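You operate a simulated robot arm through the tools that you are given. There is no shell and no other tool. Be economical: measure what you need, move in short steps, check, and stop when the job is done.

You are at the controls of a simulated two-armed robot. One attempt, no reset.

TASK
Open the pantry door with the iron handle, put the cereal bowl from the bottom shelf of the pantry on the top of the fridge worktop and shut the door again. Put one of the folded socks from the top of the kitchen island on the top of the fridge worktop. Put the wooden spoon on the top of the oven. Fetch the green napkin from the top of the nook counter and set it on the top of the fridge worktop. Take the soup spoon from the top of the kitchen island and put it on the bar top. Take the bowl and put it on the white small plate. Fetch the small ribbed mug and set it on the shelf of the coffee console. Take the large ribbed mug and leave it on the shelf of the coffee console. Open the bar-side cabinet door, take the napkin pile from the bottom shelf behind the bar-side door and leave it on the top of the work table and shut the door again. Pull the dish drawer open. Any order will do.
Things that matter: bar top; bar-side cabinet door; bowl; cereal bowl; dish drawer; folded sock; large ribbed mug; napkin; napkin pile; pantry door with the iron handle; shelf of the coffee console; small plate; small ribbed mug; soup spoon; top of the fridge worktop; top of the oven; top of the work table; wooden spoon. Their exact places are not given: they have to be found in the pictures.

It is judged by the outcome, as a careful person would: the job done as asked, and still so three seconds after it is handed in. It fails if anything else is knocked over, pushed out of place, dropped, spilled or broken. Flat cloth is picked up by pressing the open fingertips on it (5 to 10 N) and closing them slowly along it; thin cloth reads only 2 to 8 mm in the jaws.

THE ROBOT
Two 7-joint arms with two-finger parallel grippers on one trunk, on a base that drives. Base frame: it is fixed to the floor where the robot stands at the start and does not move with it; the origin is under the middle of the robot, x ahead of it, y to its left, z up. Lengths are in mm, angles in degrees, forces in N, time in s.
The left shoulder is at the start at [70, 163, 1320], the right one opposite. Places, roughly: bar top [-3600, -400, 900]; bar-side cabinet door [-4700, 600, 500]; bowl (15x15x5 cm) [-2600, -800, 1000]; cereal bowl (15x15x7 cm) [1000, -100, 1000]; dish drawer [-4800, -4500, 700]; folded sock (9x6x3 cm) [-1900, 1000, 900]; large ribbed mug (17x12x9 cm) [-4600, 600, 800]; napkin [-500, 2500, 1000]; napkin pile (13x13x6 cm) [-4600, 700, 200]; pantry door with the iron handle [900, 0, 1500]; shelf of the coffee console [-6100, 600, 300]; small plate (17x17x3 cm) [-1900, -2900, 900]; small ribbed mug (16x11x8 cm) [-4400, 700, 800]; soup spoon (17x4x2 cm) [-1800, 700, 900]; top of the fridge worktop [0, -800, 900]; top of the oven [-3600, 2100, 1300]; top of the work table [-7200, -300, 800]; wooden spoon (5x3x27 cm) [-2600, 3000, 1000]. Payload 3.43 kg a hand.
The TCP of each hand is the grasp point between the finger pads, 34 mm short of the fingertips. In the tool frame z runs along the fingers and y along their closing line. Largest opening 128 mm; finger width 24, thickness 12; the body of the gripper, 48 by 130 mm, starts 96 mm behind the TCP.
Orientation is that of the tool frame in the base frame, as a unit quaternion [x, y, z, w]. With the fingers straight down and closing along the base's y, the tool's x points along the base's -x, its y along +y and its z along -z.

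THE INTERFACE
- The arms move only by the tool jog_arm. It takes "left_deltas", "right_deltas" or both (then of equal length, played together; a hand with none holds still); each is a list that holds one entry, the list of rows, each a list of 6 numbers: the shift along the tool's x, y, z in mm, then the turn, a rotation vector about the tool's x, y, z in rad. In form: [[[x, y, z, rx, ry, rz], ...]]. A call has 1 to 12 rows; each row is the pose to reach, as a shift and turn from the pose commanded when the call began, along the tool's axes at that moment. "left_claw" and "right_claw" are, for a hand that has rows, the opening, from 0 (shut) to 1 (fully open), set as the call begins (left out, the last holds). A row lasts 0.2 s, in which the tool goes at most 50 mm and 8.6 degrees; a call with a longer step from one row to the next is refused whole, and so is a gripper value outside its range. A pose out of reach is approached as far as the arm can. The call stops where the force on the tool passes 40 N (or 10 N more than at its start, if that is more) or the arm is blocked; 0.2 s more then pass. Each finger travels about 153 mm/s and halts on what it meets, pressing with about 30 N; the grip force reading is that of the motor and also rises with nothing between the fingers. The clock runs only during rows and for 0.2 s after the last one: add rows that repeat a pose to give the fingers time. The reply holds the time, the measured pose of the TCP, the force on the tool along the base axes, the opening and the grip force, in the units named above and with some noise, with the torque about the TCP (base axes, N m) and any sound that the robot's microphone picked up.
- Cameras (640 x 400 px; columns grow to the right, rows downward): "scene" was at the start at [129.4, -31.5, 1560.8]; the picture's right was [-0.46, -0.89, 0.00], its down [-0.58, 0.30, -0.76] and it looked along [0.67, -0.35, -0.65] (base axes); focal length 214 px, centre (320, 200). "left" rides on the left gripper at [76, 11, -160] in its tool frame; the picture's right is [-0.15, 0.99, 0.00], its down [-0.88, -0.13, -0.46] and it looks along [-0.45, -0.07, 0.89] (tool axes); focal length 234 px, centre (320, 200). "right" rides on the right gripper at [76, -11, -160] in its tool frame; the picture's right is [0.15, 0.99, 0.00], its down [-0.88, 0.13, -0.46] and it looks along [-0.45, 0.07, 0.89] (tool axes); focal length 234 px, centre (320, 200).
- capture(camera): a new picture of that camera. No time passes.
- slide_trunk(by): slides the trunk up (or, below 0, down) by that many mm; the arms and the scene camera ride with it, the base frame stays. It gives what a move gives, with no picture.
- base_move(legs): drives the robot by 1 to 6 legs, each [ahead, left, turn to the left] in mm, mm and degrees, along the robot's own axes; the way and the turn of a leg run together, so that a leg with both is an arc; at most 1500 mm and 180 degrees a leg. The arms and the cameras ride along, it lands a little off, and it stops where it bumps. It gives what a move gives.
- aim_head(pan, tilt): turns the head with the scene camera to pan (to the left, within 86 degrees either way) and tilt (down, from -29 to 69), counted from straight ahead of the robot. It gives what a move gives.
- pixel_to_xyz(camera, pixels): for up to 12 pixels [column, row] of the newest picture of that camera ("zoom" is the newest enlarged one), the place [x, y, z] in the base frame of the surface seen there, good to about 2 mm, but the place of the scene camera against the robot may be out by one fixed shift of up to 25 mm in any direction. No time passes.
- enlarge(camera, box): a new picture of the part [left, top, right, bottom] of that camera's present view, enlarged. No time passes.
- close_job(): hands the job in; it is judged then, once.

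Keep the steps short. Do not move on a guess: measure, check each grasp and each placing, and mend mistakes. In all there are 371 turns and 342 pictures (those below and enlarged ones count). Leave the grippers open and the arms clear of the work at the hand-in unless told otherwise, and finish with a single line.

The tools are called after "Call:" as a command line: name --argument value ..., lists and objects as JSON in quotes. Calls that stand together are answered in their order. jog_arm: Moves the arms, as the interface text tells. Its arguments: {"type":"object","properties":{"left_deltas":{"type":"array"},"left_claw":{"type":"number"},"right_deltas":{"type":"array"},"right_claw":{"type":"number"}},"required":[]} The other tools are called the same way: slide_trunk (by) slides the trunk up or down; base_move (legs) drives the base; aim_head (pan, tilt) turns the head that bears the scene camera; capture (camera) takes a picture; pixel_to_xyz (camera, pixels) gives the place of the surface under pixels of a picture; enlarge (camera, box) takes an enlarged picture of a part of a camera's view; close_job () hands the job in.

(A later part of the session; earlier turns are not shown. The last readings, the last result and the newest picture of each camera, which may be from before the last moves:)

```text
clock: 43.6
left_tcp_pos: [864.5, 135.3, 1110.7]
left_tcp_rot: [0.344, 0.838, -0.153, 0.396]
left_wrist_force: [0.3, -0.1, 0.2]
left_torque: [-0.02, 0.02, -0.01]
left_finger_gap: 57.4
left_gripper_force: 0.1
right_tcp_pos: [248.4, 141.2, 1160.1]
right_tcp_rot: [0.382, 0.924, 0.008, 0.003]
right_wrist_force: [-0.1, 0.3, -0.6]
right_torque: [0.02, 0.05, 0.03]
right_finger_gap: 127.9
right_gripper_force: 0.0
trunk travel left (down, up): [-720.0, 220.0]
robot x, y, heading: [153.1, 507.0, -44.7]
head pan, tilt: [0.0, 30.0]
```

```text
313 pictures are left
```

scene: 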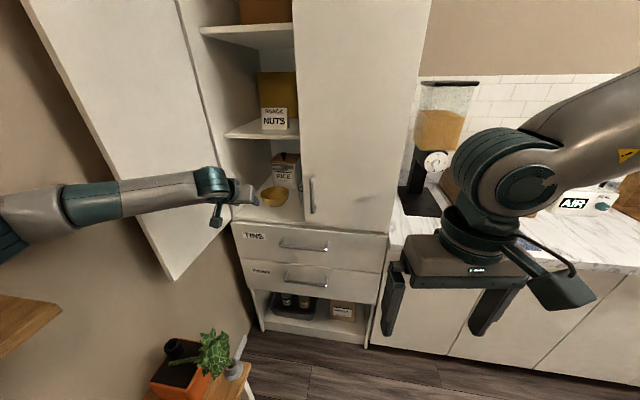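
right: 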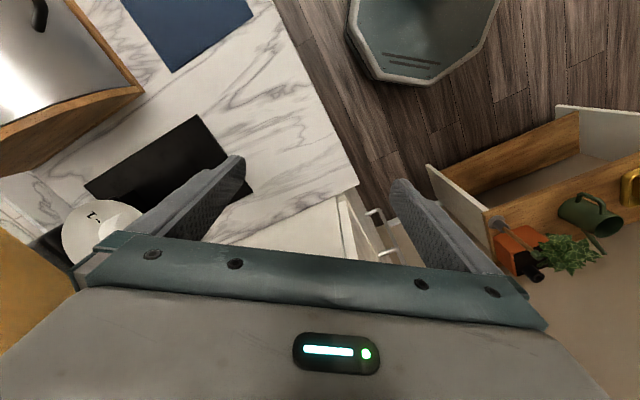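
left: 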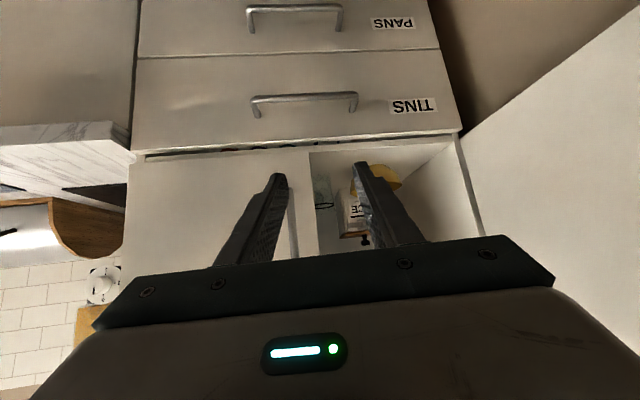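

The arm took a stretched pose, with the hand about 766 ahead and 242 left. I'll face the pantry squarely and drive in, keeping the hand above the bowl.

Call:
base_move --legs '[[0, 0, -8.4], [0, 34, 0], [150, 0, 0]]'

Call:
capture --camera "left"

Call:
capture --camera "scene"

```text
clock: 45.6
left_tcp_pos: [864.6, 29.3, 1112.1]
left_tcp_rot: [0.4, 0.812, -0.182, 0.384]
left_wrist_force: [0.3, 0.5, -0.5]
left_torque: [0.04, -0.01, 0.03]
left_finger_gap: 57.8
left_gripper_force: 0.1
right_tcp_pos: [255.5, 118.5, 1162.8]
right_tcp_rot: [0.446, 0.895, 0.004, 0.003]
right_wrist_force: [0.1, -0.3, 0.4]
right_torque: [0.01, -0.03, 0.02]
right_finger_gap: 128.3
right_gripper_force: 0.1
trunk travel left (down, up): [-720.0, 220.0]
robot x, y, heading: [210.3, 481.2, -52.7]
head pan, tilt: [0.0, 30.0]
stopped in leg 3: the robot was blocked; the commanded pose is now the measured one
```

```text
312 pictures are left
```

left: 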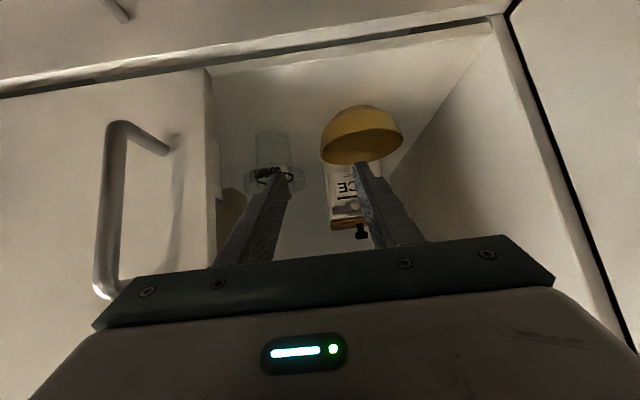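

```text
311 pictures are left
```

scene: 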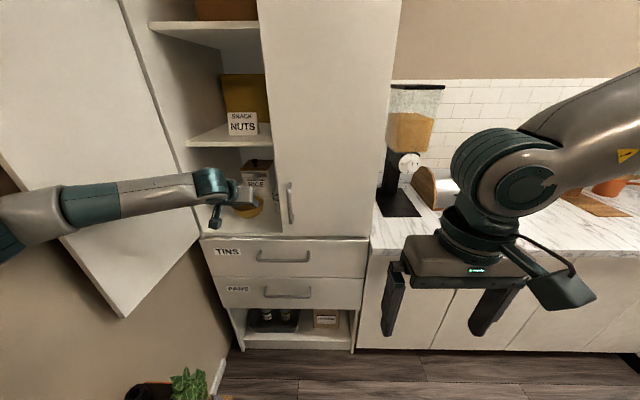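

The base was blocked, possibly by the forearm meeting the open door. I'll measure the arm and door positions.

Call:
pixel_to_xyz --camera "scene" --pixels '[[60, 207], [60, 180], [60, 240], [20, 215], [10, 160], [120, 300], [120, 190], [160, 180], [195, 235], [3, 245], [40, 150], [90, 260]]'

Call:
aim_head --pan 50 --tilt 35

Call:
capture --camera "scene"

```text
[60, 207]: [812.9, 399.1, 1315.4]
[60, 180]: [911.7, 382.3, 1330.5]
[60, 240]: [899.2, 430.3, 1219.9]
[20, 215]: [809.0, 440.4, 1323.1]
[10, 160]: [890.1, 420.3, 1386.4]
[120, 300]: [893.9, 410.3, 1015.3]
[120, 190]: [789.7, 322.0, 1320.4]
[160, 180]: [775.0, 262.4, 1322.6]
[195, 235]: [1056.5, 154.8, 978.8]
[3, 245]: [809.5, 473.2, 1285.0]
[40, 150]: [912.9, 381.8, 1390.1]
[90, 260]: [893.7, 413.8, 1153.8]
```

```text
clock: 46.8
left_tcp_pos: [865.0, 28.5, 1111.3]
left_tcp_rot: [0.4, 0.812, -0.181, 0.384]
left_wrist_force: [-0.2, -0.3, 0.3]
left_torque: [-0.03, -0.01, -0.02]
left_finger_gap: 57.6
left_gripper_force: 0.0
right_tcp_pos: [257.1, 118.9, 1161.8]
right_tcp_rot: [0.447, 0.894, 0.003, 0.005]
right_wrist_force: [0.2, 1.1, 0.6]
right_torque: [0.01, 0.02, -0.03]
right_finger_gap: 128.1
right_gripper_force: 0.0
trunk travel left (down, up): [-720.0, 220.0]
robot x, y, heading: [207.7, 478.6, -53.0]
head pan, tilt: [50.0, 35.0]
```

```text
310 pictures are left
```

scene: 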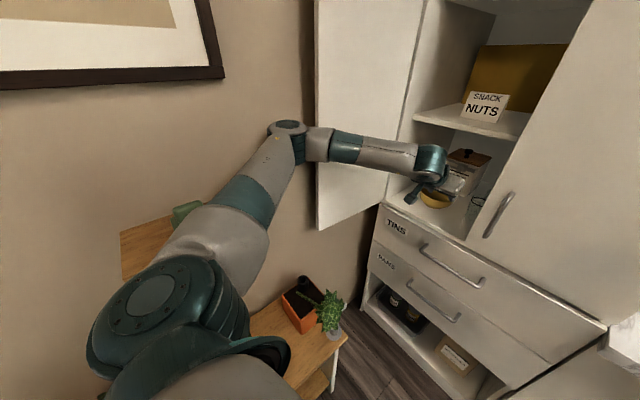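

The forearm lies against the open door's edge. I'll come in from farther right at a heading of about −25°, so the elbow trails clear of the door, and pinch the bowl's left rim. I'll back out first.

Call:
base_move --legs '[[-130, 0, 0], [0, -300, 0], [0, 0, 28]]'

Call:
jog_arm --right_deltas '[[[0, 30, 0, 0, 0, 0], [0, 60, 0, 0, 0, 0], [0, 90, 0, 0, 0, 0], [0, 120, 0, 0, 0, 0]]]'

Call:
aim_head --pan 10 --tilt 30

Call:
capture --camera "scene"

```text
clock: 51.2
left_tcp_pos: [692.6, 309.1, 1097.9]
left_tcp_rot: [0.193, 0.888, -0.086, 0.41]
left_wrist_force: [-0.7, -0.2, -0.2]
left_torque: [0.0, 0.0, 0.0]
left_finger_gap: 57.6
left_gripper_force: 0.1
right_tcp_pos: [113.0, 105.7, 1160.8]
right_tcp_rot: [0.218, 0.976, 0.001, -0.002]
right_wrist_force: [0.8, -0.1, 0.2]
right_torque: [-0.03, -0.02, 0.01]
right_finger_gap: 128.1
right_gripper_force: 0.1
trunk travel left (down, up): [-720.0, 220.0]
robot x, y, heading: [-112.7, 404.3, -25.4]
head pan, tilt: [50.0, 35.0]
```

```text
clock: 52.2
left_tcp_pos: [692.0, 309.8, 1100.4]
left_tcp_rot: [0.193, 0.887, -0.087, 0.411]
left_wrist_force: [-0.3, 0.7, -0.1]
left_torque: [-0.04, 0.0, -0.02]
left_finger_gap: 57.7
left_gripper_force: 0.1
right_tcp_pos: [148.1, 155.8, 1162.1]
right_tcp_rot: [0.219, 0.976, 0.002, -0.001]
right_wrist_force: [0.7, 0.4, 0.5]
right_torque: [-0.01, 0.0, 0.03]
right_finger_gap: 127.9
right_gripper_force: 0.0
right hand out of reach, approached as far as the arm can: row 2, 3, 4
trunk travel left (down, up): [-720.0, 220.0]
robot x, y, heading: [-109.0, 404.1, -24.8]
head pan, tilt: [50.0, 35.0]
```

```text
clock: 53.2
left_tcp_pos: [692.7, 310.1, 1098.9]
left_tcp_rot: [0.192, 0.888, -0.085, 0.41]
left_wrist_force: [0.0, -0.5, -1.1]
left_torque: [-0.03, -0.01, -0.02]
left_finger_gap: 57.8
left_gripper_force: 0.1
right_tcp_pos: [148.6, 153.1, 1161.0]
right_tcp_rot: [0.219, 0.976, 0.001, -0.003]
right_wrist_force: [-0.3, 0.2, -1.8]
right_torque: [-0.05, 0.02, -0.01]
right_finger_gap: 127.9
right_gripper_force: 0.1
trunk travel left (down, up): [-720.0, 220.0]
robot x, y, heading: [-111.7, 403.5, -25.2]
head pan, tilt: [10.0, 30.0]
```

```text
309 pictures are left
```

scene: 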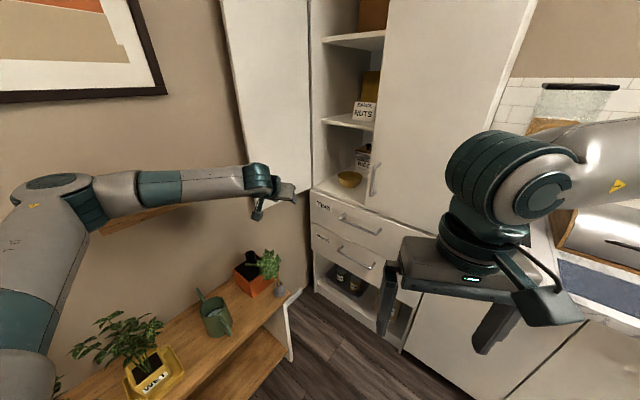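

I'll stretch the left arm 70 mm more forward so the robot, and its right hand, can stay farther from the pantry.

Call:
jog_arm --left_deltas '[[[-15, 0, 18, 0, 0, 0], [-30, 0, 36, 0, 0, 0], [-45, 0, 54, 0, 0, 0], [-58, 0, 69, 0, 0, 0], [-58, 0, 69, 0, 0, 0]]]'

```text
clock: 54.4
left_tcp_pos: [773.7, 273.8, 1098.7]
left_tcp_rot: [0.192, 0.887, -0.087, 0.411]
left_wrist_force: [0.2, 0.4, 0.2]
left_torque: [0.0, 0.0, 0.01]
left_finger_gap: 58.0
left_gripper_force: 0.0
right_tcp_pos: [147.9, 154.3, 1160.1]
right_tcp_rot: [0.219, 0.976, 0.002, -0.003]
right_wrist_force: [0.2, -0.5, 0.4]
right_torque: [0.0, 0.02, 0.01]
right_finger_gap: 128.1
right_gripper_force: 0.1
trunk travel left (down, up): [-720.0, 220.0]
robot x, y, heading: [-114.2, 403.2, -25.2]
head pan, tilt: [10.0, 30.0]
```

Now I'll go right 151, then forward 230, and check with the hand camera.

Call:
base_move --legs '[[0, -151, 0], [230, 0, 0]]'

Call:
capture --camera "left"

Call:
capture --camera "scene"

```text
clock: 57.1
left_tcp_pos: [918.6, 36.8, 1099.3]
left_tcp_rot: [0.192, 0.887, -0.086, 0.411]
left_wrist_force: [-0.1, -0.3, -0.4]
left_torque: [-0.03, -0.03, -0.02]
left_finger_gap: 57.5
left_gripper_force: 0.1
right_tcp_pos: [291.6, -81.0, 1161.2]
right_tcp_rot: [0.219, 0.976, 0.001, -0.001]
right_wrist_force: [-0.5, 0.3, -0.2]
right_torque: [-0.02, 0.03, -0.06]
right_finger_gap: 128.0
right_gripper_force: 0.1
trunk travel left (down, up): [-720.0, 220.0]
robot x, y, heading: [31.6, 170.9, -25.2]
head pan, tilt: [10.0, 30.0]
```

```text
308 pictures are left
```

left: 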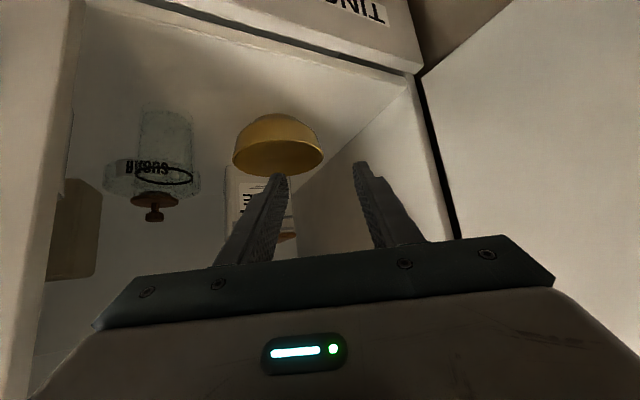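

```text
307 pictures are left
```

scene: 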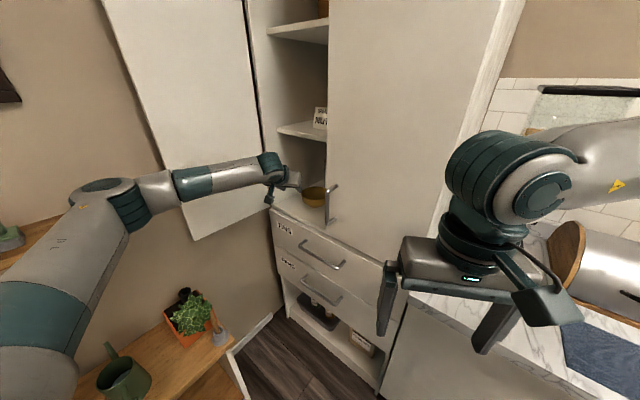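

Good view. I'll measure the bowl's rim with the hand camera.

Call:
pixel_to_xyz --camera "left" --pixels '[[234, 160], [245, 171], [262, 172], [300, 171], [322, 155], [323, 160], [275, 115], [278, 145], [300, 120], [345, 190], [400, 100]]'

Call:
enlarge --camera "left" --box '[200, 90, 420, 260]'

```text
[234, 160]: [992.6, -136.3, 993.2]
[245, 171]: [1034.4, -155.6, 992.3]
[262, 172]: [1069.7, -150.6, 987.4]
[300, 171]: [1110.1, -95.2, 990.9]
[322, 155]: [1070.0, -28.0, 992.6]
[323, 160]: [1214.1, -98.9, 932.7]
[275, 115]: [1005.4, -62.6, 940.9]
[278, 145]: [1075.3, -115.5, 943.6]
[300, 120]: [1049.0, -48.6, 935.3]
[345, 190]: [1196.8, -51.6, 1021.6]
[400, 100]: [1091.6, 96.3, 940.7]
```

```text
2.35 times, centred on (310, 175) of left
```

zoom: 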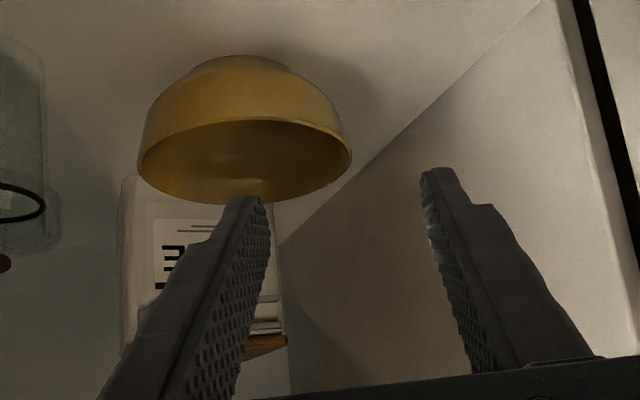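

The rim's left point is (1070,−28,992). I'm driving forward 165 mm with the hand still above the bowl, then rechecking.

Call:
base_move --legs '[[165, 6, 0]]'

Call:
capture --camera "left"

```text
clock: 58.6
left_tcp_pos: [1065.7, -23.1, 1100.1]
left_tcp_rot: [0.192, 0.887, -0.086, 0.411]
left_wrist_force: [-0.4, 0.1, -0.1]
left_torque: [0.01, 0.02, -0.02]
left_finger_gap: 57.4
left_gripper_force: 0.1
right_tcp_pos: [441.0, -143.0, 1161.3]
right_tcp_rot: [0.217, 0.976, 0.001, -0.001]
right_wrist_force: [-0.1, -0.9, -0.4]
right_torque: [-0.01, -0.03, 0.0]
right_finger_gap: 128.2
right_gripper_force: 0.0
trunk travel left (down, up): [-720.0, 220.0]
robot x, y, heading: [180.8, 105.9, -25.1]
head pan, tilt: [10.0, 30.0]
```

```text
305 pictures are left
```

left: 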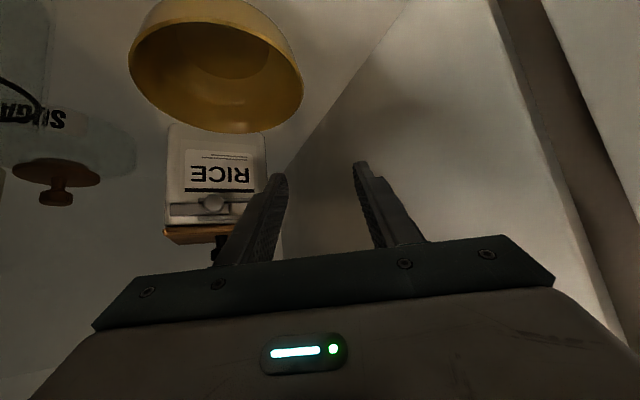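

The hand is aligned over the left rim. I'm lowering the trunk by 108 mm.

Call:
slide_trunk --by -108

Call:
capture --camera "left"

```text
clock: 60.0
left_tcp_pos: [1067.8, -23.4, 991.3]
left_tcp_rot: [0.192, 0.887, -0.086, 0.41]
left_wrist_force: [0.5, 0.3, 1.1]
left_torque: [-0.04, 0.05, -0.05]
left_finger_gap: 57.9
left_gripper_force: 0.2
right_tcp_pos: [441.8, -143.2, 1052.9]
right_tcp_rot: [0.218, 0.976, 0.002, -0.001]
right_wrist_force: [0.2, 0.5, 0.1]
right_torque: [0.02, 0.02, 0.01]
right_finger_gap: 128.0
right_gripper_force: 0.1
trunk travel left (down, up): [-612.0, 328.0]
robot x, y, heading: [178.8, 106.5, -24.7]
head pan, tilt: [10.0, 30.0]
```

```text
304 pictures are left
```

left: 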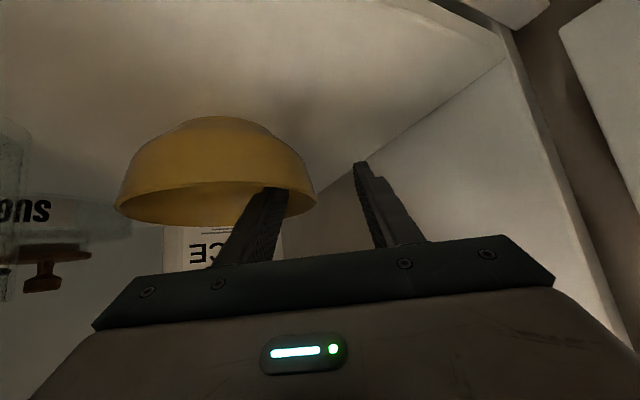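

One finger is inside the rim and one outside. I'll close slowly.

Call:
jog_arm --left_deltas '[[[0, 0, 3, 0, 0, 0], [0, 0, 4, 0, 0, 0], [0, 0, 4, 0, 0, 0], [0, 0, 4, 0, 0, 0]]]' --left_claw 0

Call:
capture --camera "left"

```text
clock: 61.0
left_tcp_pos: [1068.8, -25.1, 991.8]
left_tcp_rot: [0.192, 0.886, -0.087, 0.413]
left_wrist_force: [1.9, -0.8, 16.4]
left_torque: [-1.69, -0.39, 0.11]
left_finger_gap: 18.2
left_gripper_force: 30.0
right_tcp_pos: [440.5, -143.5, 1053.6]
right_tcp_rot: [0.218, 0.976, 0.002, -0.001]
right_wrist_force: [-0.9, 0.0, -0.3]
right_torque: [0.0, 0.01, 0.0]
right_finger_gap: 127.8
right_gripper_force: 0.0
trunk travel left (down, up): [-612.0, 328.0]
robot x, y, heading: [179.6, 107.5, -25.1]
head pan, tilt: [10.0, 30.0]
```

```text
303 pictures are left
```

left: 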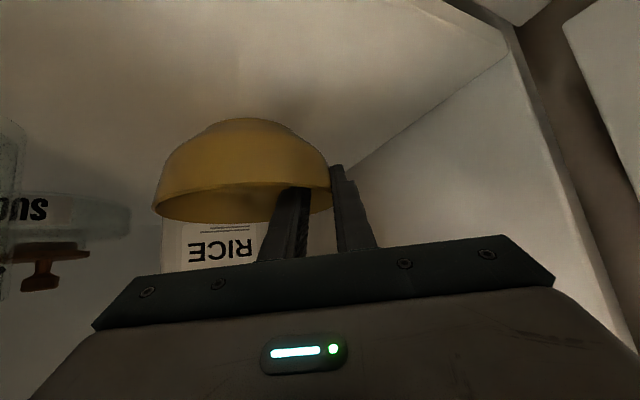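

Gripped across the wall, at 18 mm. I'll lift 50 mm and check.

Call:
slide_trunk --by 50

Call:
capture --camera "left"

```text
clock: 61.9
left_tcp_pos: [1070.7, -23.5, 1035.9]
left_tcp_rot: [0.192, 0.888, -0.086, 0.41]
left_wrist_force: [0.4, 1.5, -3.2]
left_torque: [0.19, -0.09, 0.0]
left_finger_gap: 7.8
left_gripper_force: 29.6
right_tcp_pos: [442.5, -144.3, 1101.6]
right_tcp_rot: [0.218, 0.976, 0.001, -0.003]
right_wrist_force: [0.3, -0.3, -1.2]
right_torque: [0.04, 0.0, 0.0]
right_finger_gap: 128.1
right_gripper_force: 0.0
trunk travel left (down, up): [-662.0, 278.0]
robot x, y, heading: [182.2, 104.3, -25.0]
head pan, tilt: [10.0, 30.0]
```

```text
302 pictures are left
```

left: 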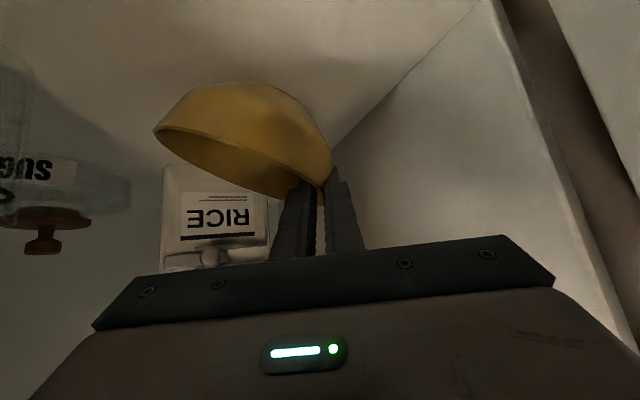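

The bowl tilts about 20° but is firmly held (7.8 mm). I'll raise it another 40 mm and back out of the pantry.

Call:
slide_trunk --by 40

Call:
base_move --legs '[[-250, 0, 0], [-200, 0, 0]]'

Call:
aim_head --pan -45 --tilt 35

Call:
capture --camera "scene"

Call:
capture --camera "left"

```text
clock: 62.7
left_tcp_pos: [1071.2, -24.3, 1076.8]
left_tcp_rot: [0.192, 0.888, -0.086, 0.41]
left_wrist_force: [-0.2, 0.0, -3.2]
left_torque: [0.14, -0.04, -0.01]
left_finger_gap: 7.7
left_gripper_force: 30.0
right_tcp_pos: [442.2, -143.7, 1141.7]
right_tcp_rot: [0.217, 0.976, 0.001, -0.002]
right_wrist_force: [-0.3, 0.9, 0.5]
right_torque: [-0.01, 0.0, -0.03]
right_finger_gap: 128.3
right_gripper_force: 0.0
trunk travel left (down, up): [-702.0, 238.0]
robot x, y, heading: [178.9, 106.7, -24.9]
head pan, tilt: [10.0, 30.0]
```

```text
clock: 65.7
left_tcp_pos: [665.4, 165.7, 1077.1]
left_tcp_rot: [0.19, 0.888, -0.085, 0.41]
left_wrist_force: [-0.5, -0.2, -3.2]
left_torque: [0.12, -0.04, -0.01]
left_finger_gap: 7.5
left_gripper_force: 30.0
right_tcp_pos: [37.0, 45.5, 1143.0]
right_tcp_rot: [0.216, 0.976, 0.001, -0.003]
right_wrist_force: [0.6, 0.1, 0.3]
right_torque: [0.02, 0.02, -0.03]
right_finger_gap: 128.1
right_gripper_force: 0.0
trunk travel left (down, up): [-702.0, 238.0]
robot x, y, heading: [-228.1, 293.2, -24.9]
head pan, tilt: [10.0, 30.0]
```

```text
clock: 67.0
left_tcp_pos: [665.0, 165.8, 1077.8]
left_tcp_rot: [0.191, 0.888, -0.085, 0.41]
left_wrist_force: [-0.1, -0.3, -3.5]
left_torque: [0.17, -0.06, 0.04]
left_finger_gap: 7.3
left_gripper_force: 30.2
right_tcp_pos: [36.3, 45.5, 1142.5]
right_tcp_rot: [0.217, 0.976, 0.002, -0.003]
right_wrist_force: [0.3, 0.6, -0.3]
right_torque: [0.01, -0.01, -0.01]
right_finger_gap: 128.0
right_gripper_force: 0.0
trunk travel left (down, up): [-702.0, 238.0]
robot x, y, heading: [-227.2, 294.1, -25.0]
head pan, tilt: [-45.0, 35.0]
```

```text
301 pictures are left
```

scene: 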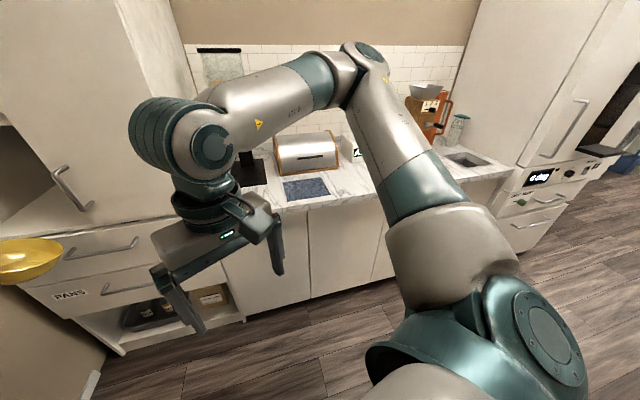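

```text
300 pictures are left
```

left: 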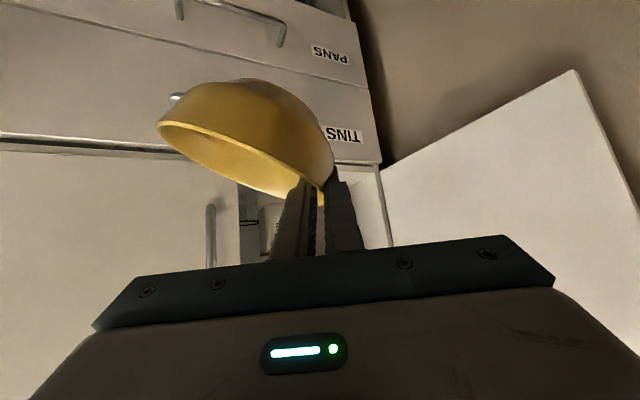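

The counter to the right is the worktop. I'll turn to face it and survey it for free space.

Call:
base_move --legs '[[0, 0, -28], [0, -350, 0]]'

Call:
aim_head --pan 5 --tilt 32

Call:
capture --camera "scene"

```text
clock: 68.6
left_tcp_pos: [544.1, -160.9, 1070.2]
left_tcp_rot: [0.363, 0.837, -0.153, 0.379]
left_wrist_force: [-4.6, 9.8, -0.9]
left_torque: [0.4, 0.17, -0.61]
left_finger_gap: 7.5
left_gripper_force: 30.3
right_tcp_pos: [-81.7, -35.6, 1143.1]
right_tcp_rot: [0.406, 0.914, 0.003, -0.001]
right_wrist_force: [0.2, 0.8, 0.6]
right_torque: [-0.01, -0.01, 0.03]
right_finger_gap: 128.0
right_gripper_force: 0.0
trunk travel left (down, up): [-702.0, 238.0]
robot x, y, heading: [-226.2, 293.5, -47.9]
head pan, tilt: [-45.0, 35.0]
stopped in leg 1: the force on the tool passed its limit (the readings are from after the stop); the commanded pose is now the measured one
```

```text
clock: 69.8
left_tcp_pos: [544.7, -161.7, 1069.5]
left_tcp_rot: [0.364, 0.837, -0.156, 0.379]
left_wrist_force: [-7.0, 13.9, -4.5]
left_torque: [0.83, 0.28, -0.89]
left_finger_gap: 7.3
left_gripper_force: 29.8
right_tcp_pos: [-81.2, -35.2, 1143.5]
right_tcp_rot: [0.406, 0.914, 0.002, 0.0]
right_wrist_force: [1.1, 0.8, -0.3]
right_torque: [0.02, 0.01, -0.03]
right_finger_gap: 128.1
right_gripper_force: 0.0
trunk travel left (down, up): [-702.0, 238.0]
robot x, y, heading: [-221.7, 295.6, -47.8]
head pan, tilt: [5.0, 32.0]
```

```text
299 pictures are left
```

scene: 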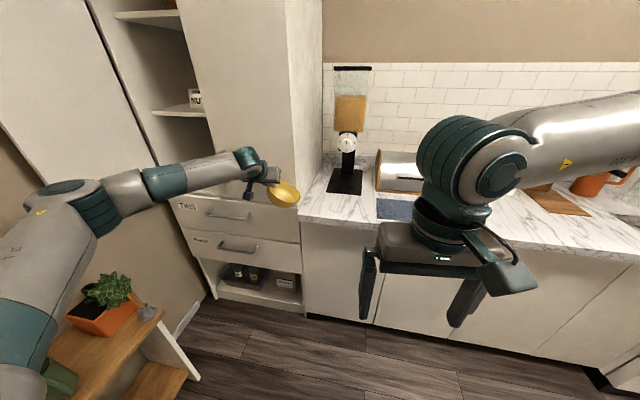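

The bowl touched the right pantry door but is still held. I'll back off straight, then slide right.

Call:
base_move --legs '[[-150, 0, 0], [0, -330, -5]]'

Call:
capture --camera "scene"

Call:
capture --camera "left"

```text
clock: 72.9
left_tcp_pos: [142.6, -332.9, 1069.7]
left_tcp_rot: [0.401, 0.819, -0.173, 0.371]
left_wrist_force: [0.4, 0.4, -3.1]
left_torque: [0.08, -0.1, 0.0]
left_finger_gap: 7.2
left_gripper_force: 30.2
right_tcp_pos: [-469.1, -149.7, 1143.7]
right_tcp_rot: [0.448, 0.894, 0.002, -0.001]
right_wrist_force: [-0.7, -0.6, 0.3]
right_torque: [-0.03, 0.0, 0.01]
right_finger_gap: 127.8
right_gripper_force: 0.0
trunk travel left (down, up): [-702.0, 238.0]
robot x, y, heading: [-581.8, 194.3, -53.0]
head pan, tilt: [5.0, 32.0]
```

```text
298 pictures are left
```

scene: 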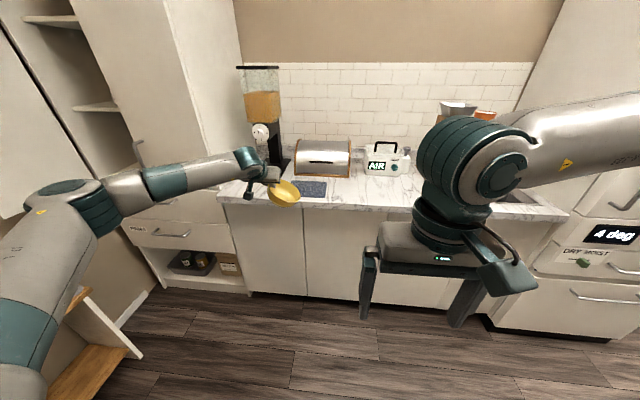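

```text
297 pictures are left
```

left: 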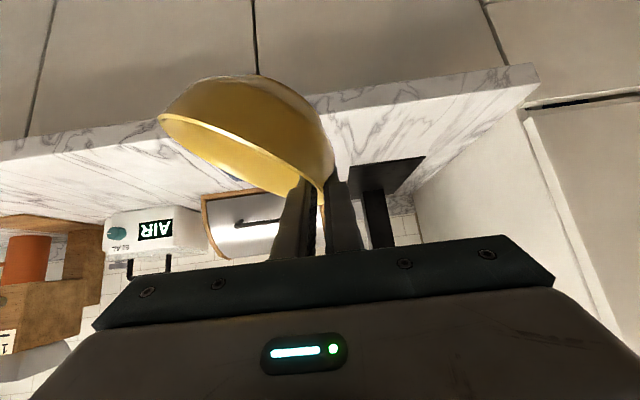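

I'll measure the counter top in several places to choose free spots.

Call:
pixel_to_xyz --camera "scene" --pixels '[[335, 190], [350, 200], [370, 185], [370, 200], [395, 185], [385, 205], [500, 205], [540, 205], [545, 215], [240, 190], [300, 190], [385, 172]]'

Call:
pixel_to_xyz --camera "left" --pixels '[[100, 160], [120, 200], [160, 215], [60, 200], [430, 120], [150, 145], [20, 205], [165, 115], [260, 75]]'

```text
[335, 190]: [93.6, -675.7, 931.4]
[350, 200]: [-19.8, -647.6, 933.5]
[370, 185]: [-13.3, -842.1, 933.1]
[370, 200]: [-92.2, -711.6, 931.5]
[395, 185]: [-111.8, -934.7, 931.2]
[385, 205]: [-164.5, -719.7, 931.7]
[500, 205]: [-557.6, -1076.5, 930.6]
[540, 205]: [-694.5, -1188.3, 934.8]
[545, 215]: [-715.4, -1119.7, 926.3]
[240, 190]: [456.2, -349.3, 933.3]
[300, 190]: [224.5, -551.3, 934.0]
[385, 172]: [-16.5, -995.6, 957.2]
```

```text
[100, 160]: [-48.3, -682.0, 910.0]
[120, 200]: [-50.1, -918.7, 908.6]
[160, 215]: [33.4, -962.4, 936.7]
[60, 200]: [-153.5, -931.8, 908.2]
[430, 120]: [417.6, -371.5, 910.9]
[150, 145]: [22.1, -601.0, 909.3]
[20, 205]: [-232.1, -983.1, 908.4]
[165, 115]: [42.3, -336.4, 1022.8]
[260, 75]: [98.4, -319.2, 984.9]
```

The worktop is at z≈909 and free in front of the toaster, around (−60,−760). I'll level the bowl by rolling the hand, then drive right and forward.

Call:
jog_arm --left_deltas '[[[0, 0, 0, 0.09, 0, -0.107], [0, 0, 0, 0.18, 0, -0.214], [0, 0, 0, 0.27, 0, -0.32], [0, 0, 0, 0.27, 0, -0.32]]]'

Call:
base_move --legs '[[0, -356, 0], [150, 0, 0]]'

Call:
capture --camera "left"

Call:
capture --camera "scene"

```text
clock: 73.9
left_tcp_pos: [141.2, -332.7, 1069.0]
left_tcp_rot: [0.312, 0.842, -0.337, 0.281]
left_wrist_force: [0.4, 0.5, -3.1]
left_torque: [0.15, -0.18, 0.01]
left_finger_gap: 7.1
left_gripper_force: 30.4
right_tcp_pos: [-470.2, -149.9, 1143.1]
right_tcp_rot: [0.447, 0.894, 0.002, -0.002]
right_wrist_force: [0.3, 0.0, 0.9]
right_torque: [0.01, -0.01, 0.01]
right_finger_gap: 128.1
right_gripper_force: 0.1
trunk travel left (down, up): [-702.0, 238.0]
robot x, y, heading: [-585.4, 188.4, -53.0]
head pan, tilt: [5.0, 32.0]
```

```text
clock: 77.2
left_tcp_pos: [-55.8, -667.1, 1071.2]
left_tcp_rot: [0.312, 0.842, -0.337, 0.283]
left_wrist_force: [-0.3, 0.6, -2.7]
left_torque: [0.14, -0.13, 0.01]
left_finger_gap: 7.2
left_gripper_force: 30.6
right_tcp_pos: [-667.2, -484.1, 1142.7]
right_tcp_rot: [0.448, 0.894, 0.001, -0.001]
right_wrist_force: [-0.1, 0.3, -0.2]
right_torque: [-0.03, 0.0, 0.0]
right_finger_gap: 127.7
right_gripper_force: 0.0
trunk travel left (down, up): [-702.0, 238.0]
robot x, y, heading: [-781.5, -140.5, -53.2]
head pan, tilt: [5.0, 32.0]
```

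```text
296 pictures are left
```

left: 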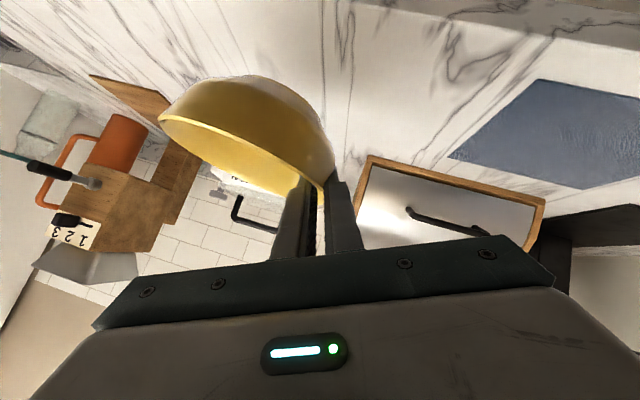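

```text
295 pictures are left
```

scene: 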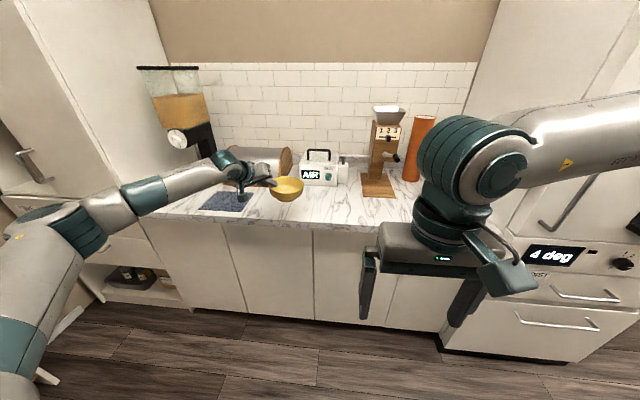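

I'll zoom in on the bowl to judge how level it is and how high.

Call:
enlarge --camera "scene" --box '[200, 140, 360, 240]'

Call:
pixel_to_xyz --camera "left" --pixels '[[162, 118], [165, 128], [230, 163], [290, 192], [250, 78], [200, 95], [300, 110], [230, 76]]'

```text
4.00 times, centred on (280, 190) of scene
```

zoom: 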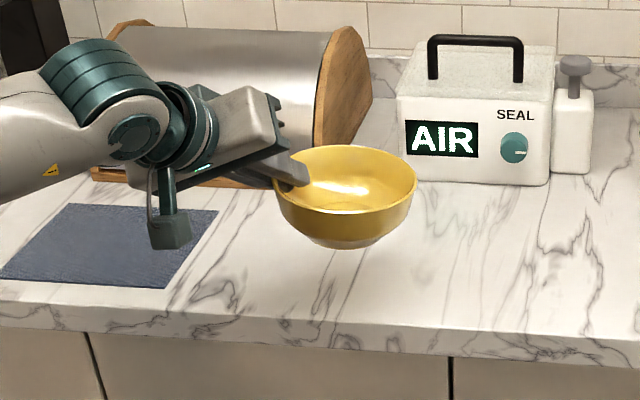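

```text
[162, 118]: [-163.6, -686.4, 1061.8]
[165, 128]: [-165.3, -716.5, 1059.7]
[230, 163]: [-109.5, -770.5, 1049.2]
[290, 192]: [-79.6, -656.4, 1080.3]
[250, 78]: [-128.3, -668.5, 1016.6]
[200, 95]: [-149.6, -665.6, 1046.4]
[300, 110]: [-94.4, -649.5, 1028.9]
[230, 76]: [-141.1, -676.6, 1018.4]
```

It's near level, with its bottom around z≈995. I'll check the bread box and toaster fronts before going forward.

Call:
pixel_to_xyz --camera "left" --pixels '[[370, 157], [450, 172], [540, 203], [360, 200], [215, 180], [240, 190], [405, 205], [600, 100], [460, 155]]'

Call:
pixel_to_xyz --camera "scene" --pixels '[[301, 183], [335, 187], [228, 187], [250, 190], [270, 187], [290, 150]]'

```text
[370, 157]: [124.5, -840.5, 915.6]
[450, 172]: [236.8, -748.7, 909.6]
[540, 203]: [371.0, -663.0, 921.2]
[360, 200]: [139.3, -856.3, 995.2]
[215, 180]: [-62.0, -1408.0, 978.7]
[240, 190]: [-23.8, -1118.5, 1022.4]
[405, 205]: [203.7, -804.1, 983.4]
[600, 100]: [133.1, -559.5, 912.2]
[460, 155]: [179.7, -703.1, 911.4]
```

```text
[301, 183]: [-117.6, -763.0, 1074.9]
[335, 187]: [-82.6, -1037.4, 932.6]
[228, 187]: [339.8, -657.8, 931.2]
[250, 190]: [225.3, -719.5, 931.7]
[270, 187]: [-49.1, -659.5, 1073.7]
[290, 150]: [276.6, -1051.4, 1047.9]
```

There's plenty of room. I'm going forward 115 mm, then lowering 65 mm.

Call:
base_move --legs '[[115, 0, 0]]'

Call:
slide_trunk --by -65

Call:
capture --camera "scene"

Call:
enlarge --camera "scene" --box '[200, 150, 360, 250]'

```text
clock: 78.4
left_tcp_pos: [14.5, -757.3, 1070.6]
left_tcp_rot: [0.312, 0.843, -0.337, 0.282]
left_wrist_force: [1.4, 0.7, -3.1]
left_torque: [0.12, -0.14, 0.0]
left_finger_gap: 6.8
left_gripper_force: 29.8
right_tcp_pos: [-597.5, -574.5, 1143.8]
right_tcp_rot: [0.447, 0.895, 0.001, -0.001]
right_wrist_force: [-0.1, -0.5, -0.3]
right_torque: [0.01, -0.01, 0.01]
right_finger_gap: 127.8
right_gripper_force: 0.1
trunk travel left (down, up): [-702.0, 238.0]
robot x, y, heading: [-713.8, -233.1, -52.7]
head pan, tilt: [5.0, 32.0]
```

```text
clock: 79.4
left_tcp_pos: [14.2, -757.2, 1006.7]
left_tcp_rot: [0.312, 0.842, -0.337, 0.282]
left_wrist_force: [0.5, 0.2, -3.9]
left_torque: [0.13, -0.16, 0.01]
left_finger_gap: 7.1
left_gripper_force: 29.8
right_tcp_pos: [-598.0, -575.3, 1077.9]
right_tcp_rot: [0.447, 0.895, 0.002, -0.001]
right_wrist_force: [-0.2, -0.9, -0.6]
right_torque: [-0.02, -0.02, 0.01]
right_finger_gap: 128.1
right_gripper_force: 0.0
trunk travel left (down, up): [-637.0, 303.0]
robot x, y, heading: [-709.6, -231.5, -52.9]
head pan, tilt: [5.0, 32.0]
```

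```text
293 pictures are left
```

scene: 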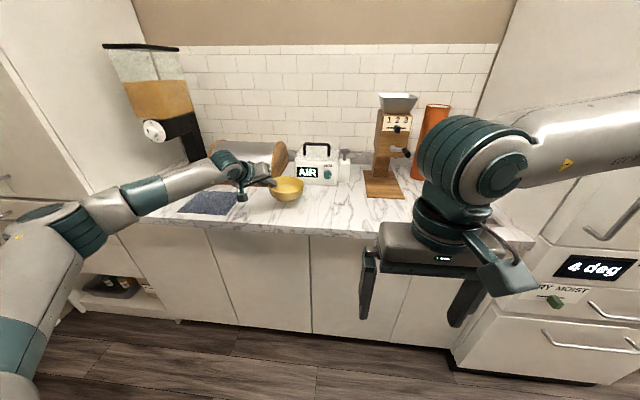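

```text
4.00 times, centred on (280, 200) of scene
```

zoom: 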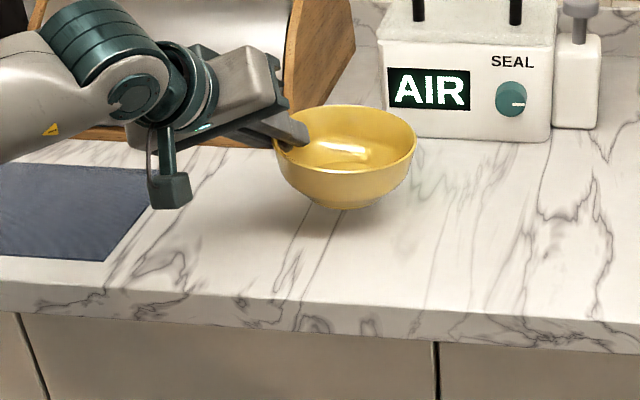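

The bowl is a little above the counter. I'm lowering in small steps and watching the force.

Call:
slide_trunk --by -15

Call:
slide_trunk --by -8

```text
clock: 80.1
left_tcp_pos: [13.1, -756.4, 989.8]
left_tcp_rot: [0.312, 0.842, -0.337, 0.282]
left_wrist_force: [-0.1, 0.5, -3.2]
left_torque: [0.16, -0.16, -0.01]
left_finger_gap: 7.0
left_gripper_force: 30.4
right_tcp_pos: [-597.8, -574.6, 1063.4]
right_tcp_rot: [0.447, 0.894, 0.001, -0.002]
right_wrist_force: [0.4, -0.8, 1.0]
right_torque: [-0.01, 0.01, 0.0]
right_finger_gap: 128.3
right_gripper_force: 0.1
trunk travel left (down, up): [-622.0, 318.0]
robot x, y, heading: [-712.1, -234.3, -53.1]
head pan, tilt: [5.0, 32.0]
```

```text
clock: 80.6
left_tcp_pos: [14.2, -757.4, 982.4]
left_tcp_rot: [0.312, 0.842, -0.338, 0.283]
left_wrist_force: [-0.5, 0.1, -3.3]
left_torque: [0.17, -0.13, 0.0]
left_finger_gap: 7.0
left_gripper_force: 30.1
right_tcp_pos: [-596.0, -573.7, 1055.2]
right_tcp_rot: [0.447, 0.895, 0.001, -0.002]
right_wrist_force: [-0.5, 0.5, 0.9]
right_torque: [-0.03, -0.02, -0.01]
right_finger_gap: 127.9
right_gripper_force: 0.1
trunk travel left (down, up): [-614.0, 326.0]
robot x, y, heading: [-712.6, -231.7, -52.7]
head pan, tilt: [5.0, 32.0]
```

Call:
slide_trunk --by -6

Call:
slide_trunk --by -5

Call:
enlarge --camera "scene" --box '[220, 160, 340, 235]'

```text
clock: 81.2
left_tcp_pos: [14.1, -756.7, 977.2]
left_tcp_rot: [0.312, 0.842, -0.337, 0.282]
left_wrist_force: [-1.0, -0.1, -2.3]
left_torque: [0.17, -0.15, 0.02]
left_finger_gap: 7.1
left_gripper_force: 29.4
right_tcp_pos: [-596.7, -574.9, 1048.9]
right_tcp_rot: [0.447, 0.895, 0.002, -0.003]
right_wrist_force: [0.4, -0.2, 0.4]
right_torque: [-0.01, -0.02, 0.01]
right_finger_gap: 127.8
right_gripper_force: 0.0
trunk travel left (down, up): [-608.0, 332.0]
robot x, y, heading: [-715.0, -229.9, -52.9]
head pan, tilt: [5.0, 32.0]
```

```text
clock: 81.7
left_tcp_pos: [14.5, -756.3, 972.7]
left_tcp_rot: [0.311, 0.842, -0.337, 0.283]
left_wrist_force: [0.9, 0.7, 0.8]
left_torque: [-0.07, 0.02, 0.02]
left_finger_gap: 6.4
left_gripper_force: 30.0
right_tcp_pos: [-597.7, -574.5, 1044.3]
right_tcp_rot: [0.448, 0.894, 0.002, -0.001]
right_wrist_force: [-0.5, -0.4, -0.4]
right_torque: [0.02, -0.01, 0.03]
right_finger_gap: 128.1
right_gripper_force: 0.0
trunk travel left (down, up): [-603.0, 337.0]
robot x, y, heading: [-711.4, -234.9, -53.0]
head pan, tilt: [5.0, 32.0]
```

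```text
5.33 times, centred on (280, 198) of scene
```

zoom: 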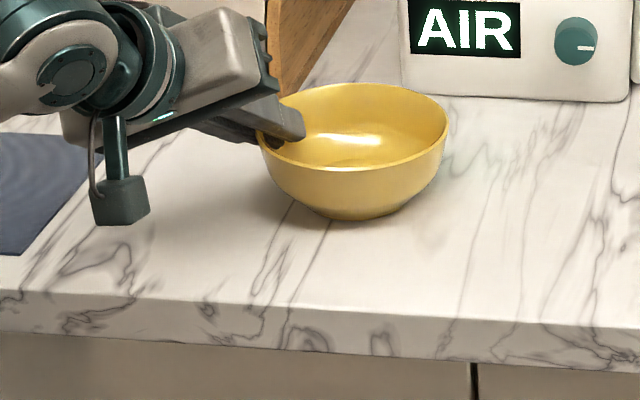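

It has touched down, as the weight is off the wrist. I'm opening the fingers and withdrawing along the tool axis.

Call:
jog_arm --left_deltas '[[[0, 0, 0, 0, 0, 0], [0, 0, 0, 0, 0, 0], [0, 0, -20, 0, 0, 0], [0, 0, -45, 0, 0, 0], [0, 0, -70, 0, 0, 0], [0, 0, -95, 0, 0, 0]]]' --left_claw 0.25

Call:
enlarge --camera "scene" --box '[200, 150, 360, 250]'

```text
clock: 83.1
left_tcp_pos: [-11.0, -686.1, 1029.8]
left_tcp_rot: [0.312, 0.842, -0.337, 0.282]
left_wrist_force: [0.3, 0.1, -0.3]
left_torque: [-0.03, 0.01, -0.02]
left_finger_gap: 31.9
left_gripper_force: 0.0
right_tcp_pos: [-597.5, -573.5, 1044.4]
right_tcp_rot: [0.447, 0.894, 0.002, -0.001]
right_wrist_force: [-0.2, 0.4, 0.6]
right_torque: [0.0, 0.0, -0.03]
right_finger_gap: 128.2
right_gripper_force: 0.1
trunk travel left (down, up): [-603.0, 337.0]
robot x, y, heading: [-711.2, -231.3, -52.9]
head pan, tilt: [5.0, 32.0]
```

```text
4.00 times, centred on (280, 200) of scene
```

zoom: 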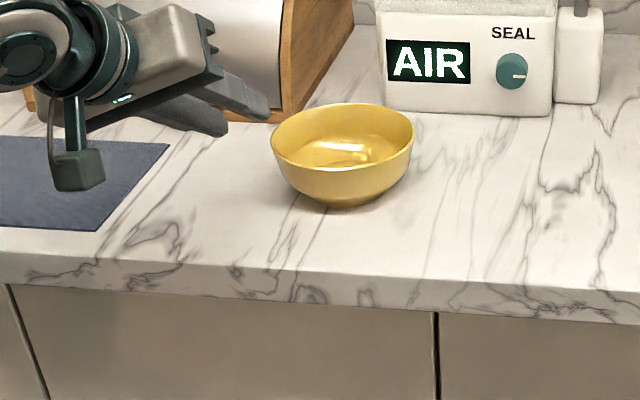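

The cereal bowl stands on the worktop. Next I'll shut the pantry door: back away, unroll the hand, raise it and drive back toward the door's edge.

Call:
base_move --legs '[[-350, 0, 0]]'

Call:
jog_arm --left_deltas '[[[0, 0, 0, -0.09, 0, 0.107], [0, 0, 0, -0.18, 0, 0.214], [0, 0, 0, -0.27, 0, 0.32], [0, 0, 0, -0.27, 0, 0.32]]]' --left_claw 0.75

Call:
slide_trunk --by 200

Call:
base_move --legs '[[0, 1106, 0], [0, 0, 18]]'

Call:
aim_head --pan 0 --tilt 25

Call:
capture --camera "scene"

Call:
capture --camera "left"

```text
clock: 85.1
left_tcp_pos: [-188.9, -452.2, 1032.1]
left_tcp_rot: [0.313, 0.842, -0.338, 0.282]
left_wrist_force: [0.3, 0.1, 0.5]
left_torque: [0.02, 0.0, 0.01]
left_finger_gap: 32.1
left_gripper_force: 0.1
right_tcp_pos: [-776.1, -340.0, 1045.7]
right_tcp_rot: [0.449, 0.893, 0.002, 0.001]
right_wrist_force: [-0.4, 0.6, 1.1]
right_torque: [-0.03, -0.02, 0.0]
right_finger_gap: 127.8
right_gripper_force: 0.0
trunk travel left (down, up): [-603.0, 337.0]
robot x, y, heading: [-886.3, 0.1, -53.3]
head pan, tilt: [5.0, 32.0]
stopped in leg 1: the robot was blocked; the commanded pose is now the measured one
```

```text
clock: 86.1
left_tcp_pos: [-187.6, -455.0, 1028.9]
left_tcp_rot: [0.403, 0.819, -0.172, 0.37]
left_wrist_force: [-0.9, 0.4, 0.3]
left_torque: [-0.03, -0.04, -0.01]
left_finger_gap: 96.6
left_gripper_force: 0.1
right_tcp_pos: [-773.7, -341.2, 1044.6]
right_tcp_rot: [0.449, 0.894, 0.002, -0.001]
right_wrist_force: [-0.5, -0.5, -0.5]
right_torque: [-0.01, -0.02, -0.01]
right_finger_gap: 128.1
right_gripper_force: 0.0
trunk travel left (down, up): [-603.0, 337.0]
robot x, y, heading: [-885.8, -3.6, -53.0]
head pan, tilt: [5.0, 32.0]
```

```text
clock: 88.3
left_tcp_pos: [-186.6, -456.2, 1228.2]
left_tcp_rot: [0.402, 0.82, -0.171, 0.37]
left_wrist_force: [-0.3, -0.6, 0.6]
left_torque: [-0.01, 0.02, 0.0]
left_finger_gap: 95.9
left_gripper_force: 0.0
right_tcp_pos: [-773.2, -342.5, 1244.1]
right_tcp_rot: [0.449, 0.893, 0.001, -0.001]
right_wrist_force: [0.1, 0.8, -0.1]
right_torque: [-0.02, 0.01, -0.02]
right_finger_gap: 128.3
right_gripper_force: 0.1
trunk travel left (down, up): [-803.0, 137.0]
robot x, y, heading: [-885.1, -0.5, -53.4]
head pan, tilt: [5.0, 32.0]
```

```text
clock: 95.2
left_tcp_pos: [777.4, 379.7, 1233.4]
left_tcp_rot: [0.299, 0.862, -0.117, 0.391]
left_wrist_force: [-1.0, -0.8, 0.4]
left_torque: [0.0, -0.03, 0.03]
left_finger_gap: 95.7
left_gripper_force: 0.1
right_tcp_pos: [191.2, 344.4, 1245.0]
right_tcp_rot: [0.323, 0.946, 0.008, 0.004]
right_wrist_force: [-1.0, 0.6, -0.5]
right_torque: [-0.06, -0.02, 0.01]
right_finger_gap: 128.0
right_gripper_force: 0.0
trunk travel left (down, up): [-803.0, 137.0]
robot x, y, heading: [3.2, 653.9, -37.6]
head pan, tilt: [5.0, 32.0]
stopped in leg 2: the robot was blocked; the commanded pose is now the measured one
```

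```text
clock: 95.8
left_tcp_pos: [781.6, 380.9, 1231.7]
left_tcp_rot: [0.297, 0.864, -0.114, 0.391]
left_wrist_force: [-0.4, 0.8, -0.8]
left_torque: [0.01, -0.05, -0.02]
left_finger_gap: 96.0
left_gripper_force: 0.1
right_tcp_pos: [194.2, 340.7, 1243.0]
right_tcp_rot: [0.321, 0.947, 0.011, 0.001]
right_wrist_force: [0.5, 0.8, 0.3]
right_torque: [0.02, 0.01, 0.0]
right_finger_gap: 127.9
right_gripper_force: 0.0
trunk travel left (down, up): [-803.0, 137.0]
robot x, y, heading: [5.3, 653.4, -37.5]
head pan, tilt: [0.0, 25.0]
```

```text
289 pictures are left
```

scene: 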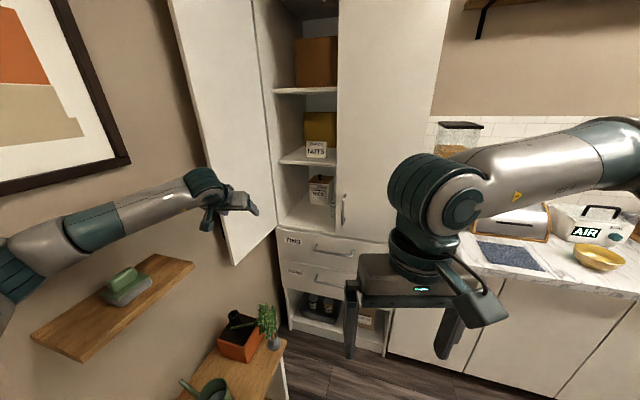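

```text
288 pictures are left
```

left: 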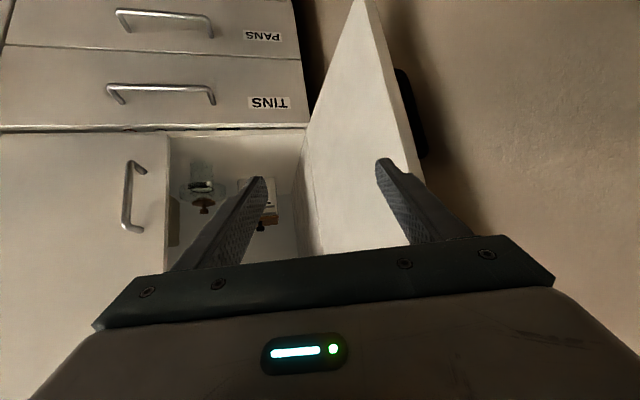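

The elbow met the wall and the turn stopped short, though nothing looks disturbed. I'll measure the door's free edge from the hand camera.

Call:
pixel_to_xyz --camera "left" --pixels '[[372, 40], [395, 110], [410, 160], [400, 110], [410, 100], [430, 120], [385, 110], [500, 120], [340, 120]]'

```text
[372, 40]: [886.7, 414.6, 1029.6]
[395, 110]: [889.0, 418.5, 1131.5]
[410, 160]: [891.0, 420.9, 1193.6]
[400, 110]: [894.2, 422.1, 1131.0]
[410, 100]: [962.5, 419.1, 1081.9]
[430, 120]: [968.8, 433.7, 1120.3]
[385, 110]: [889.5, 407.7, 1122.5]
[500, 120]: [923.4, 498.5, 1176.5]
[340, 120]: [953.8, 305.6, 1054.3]
```

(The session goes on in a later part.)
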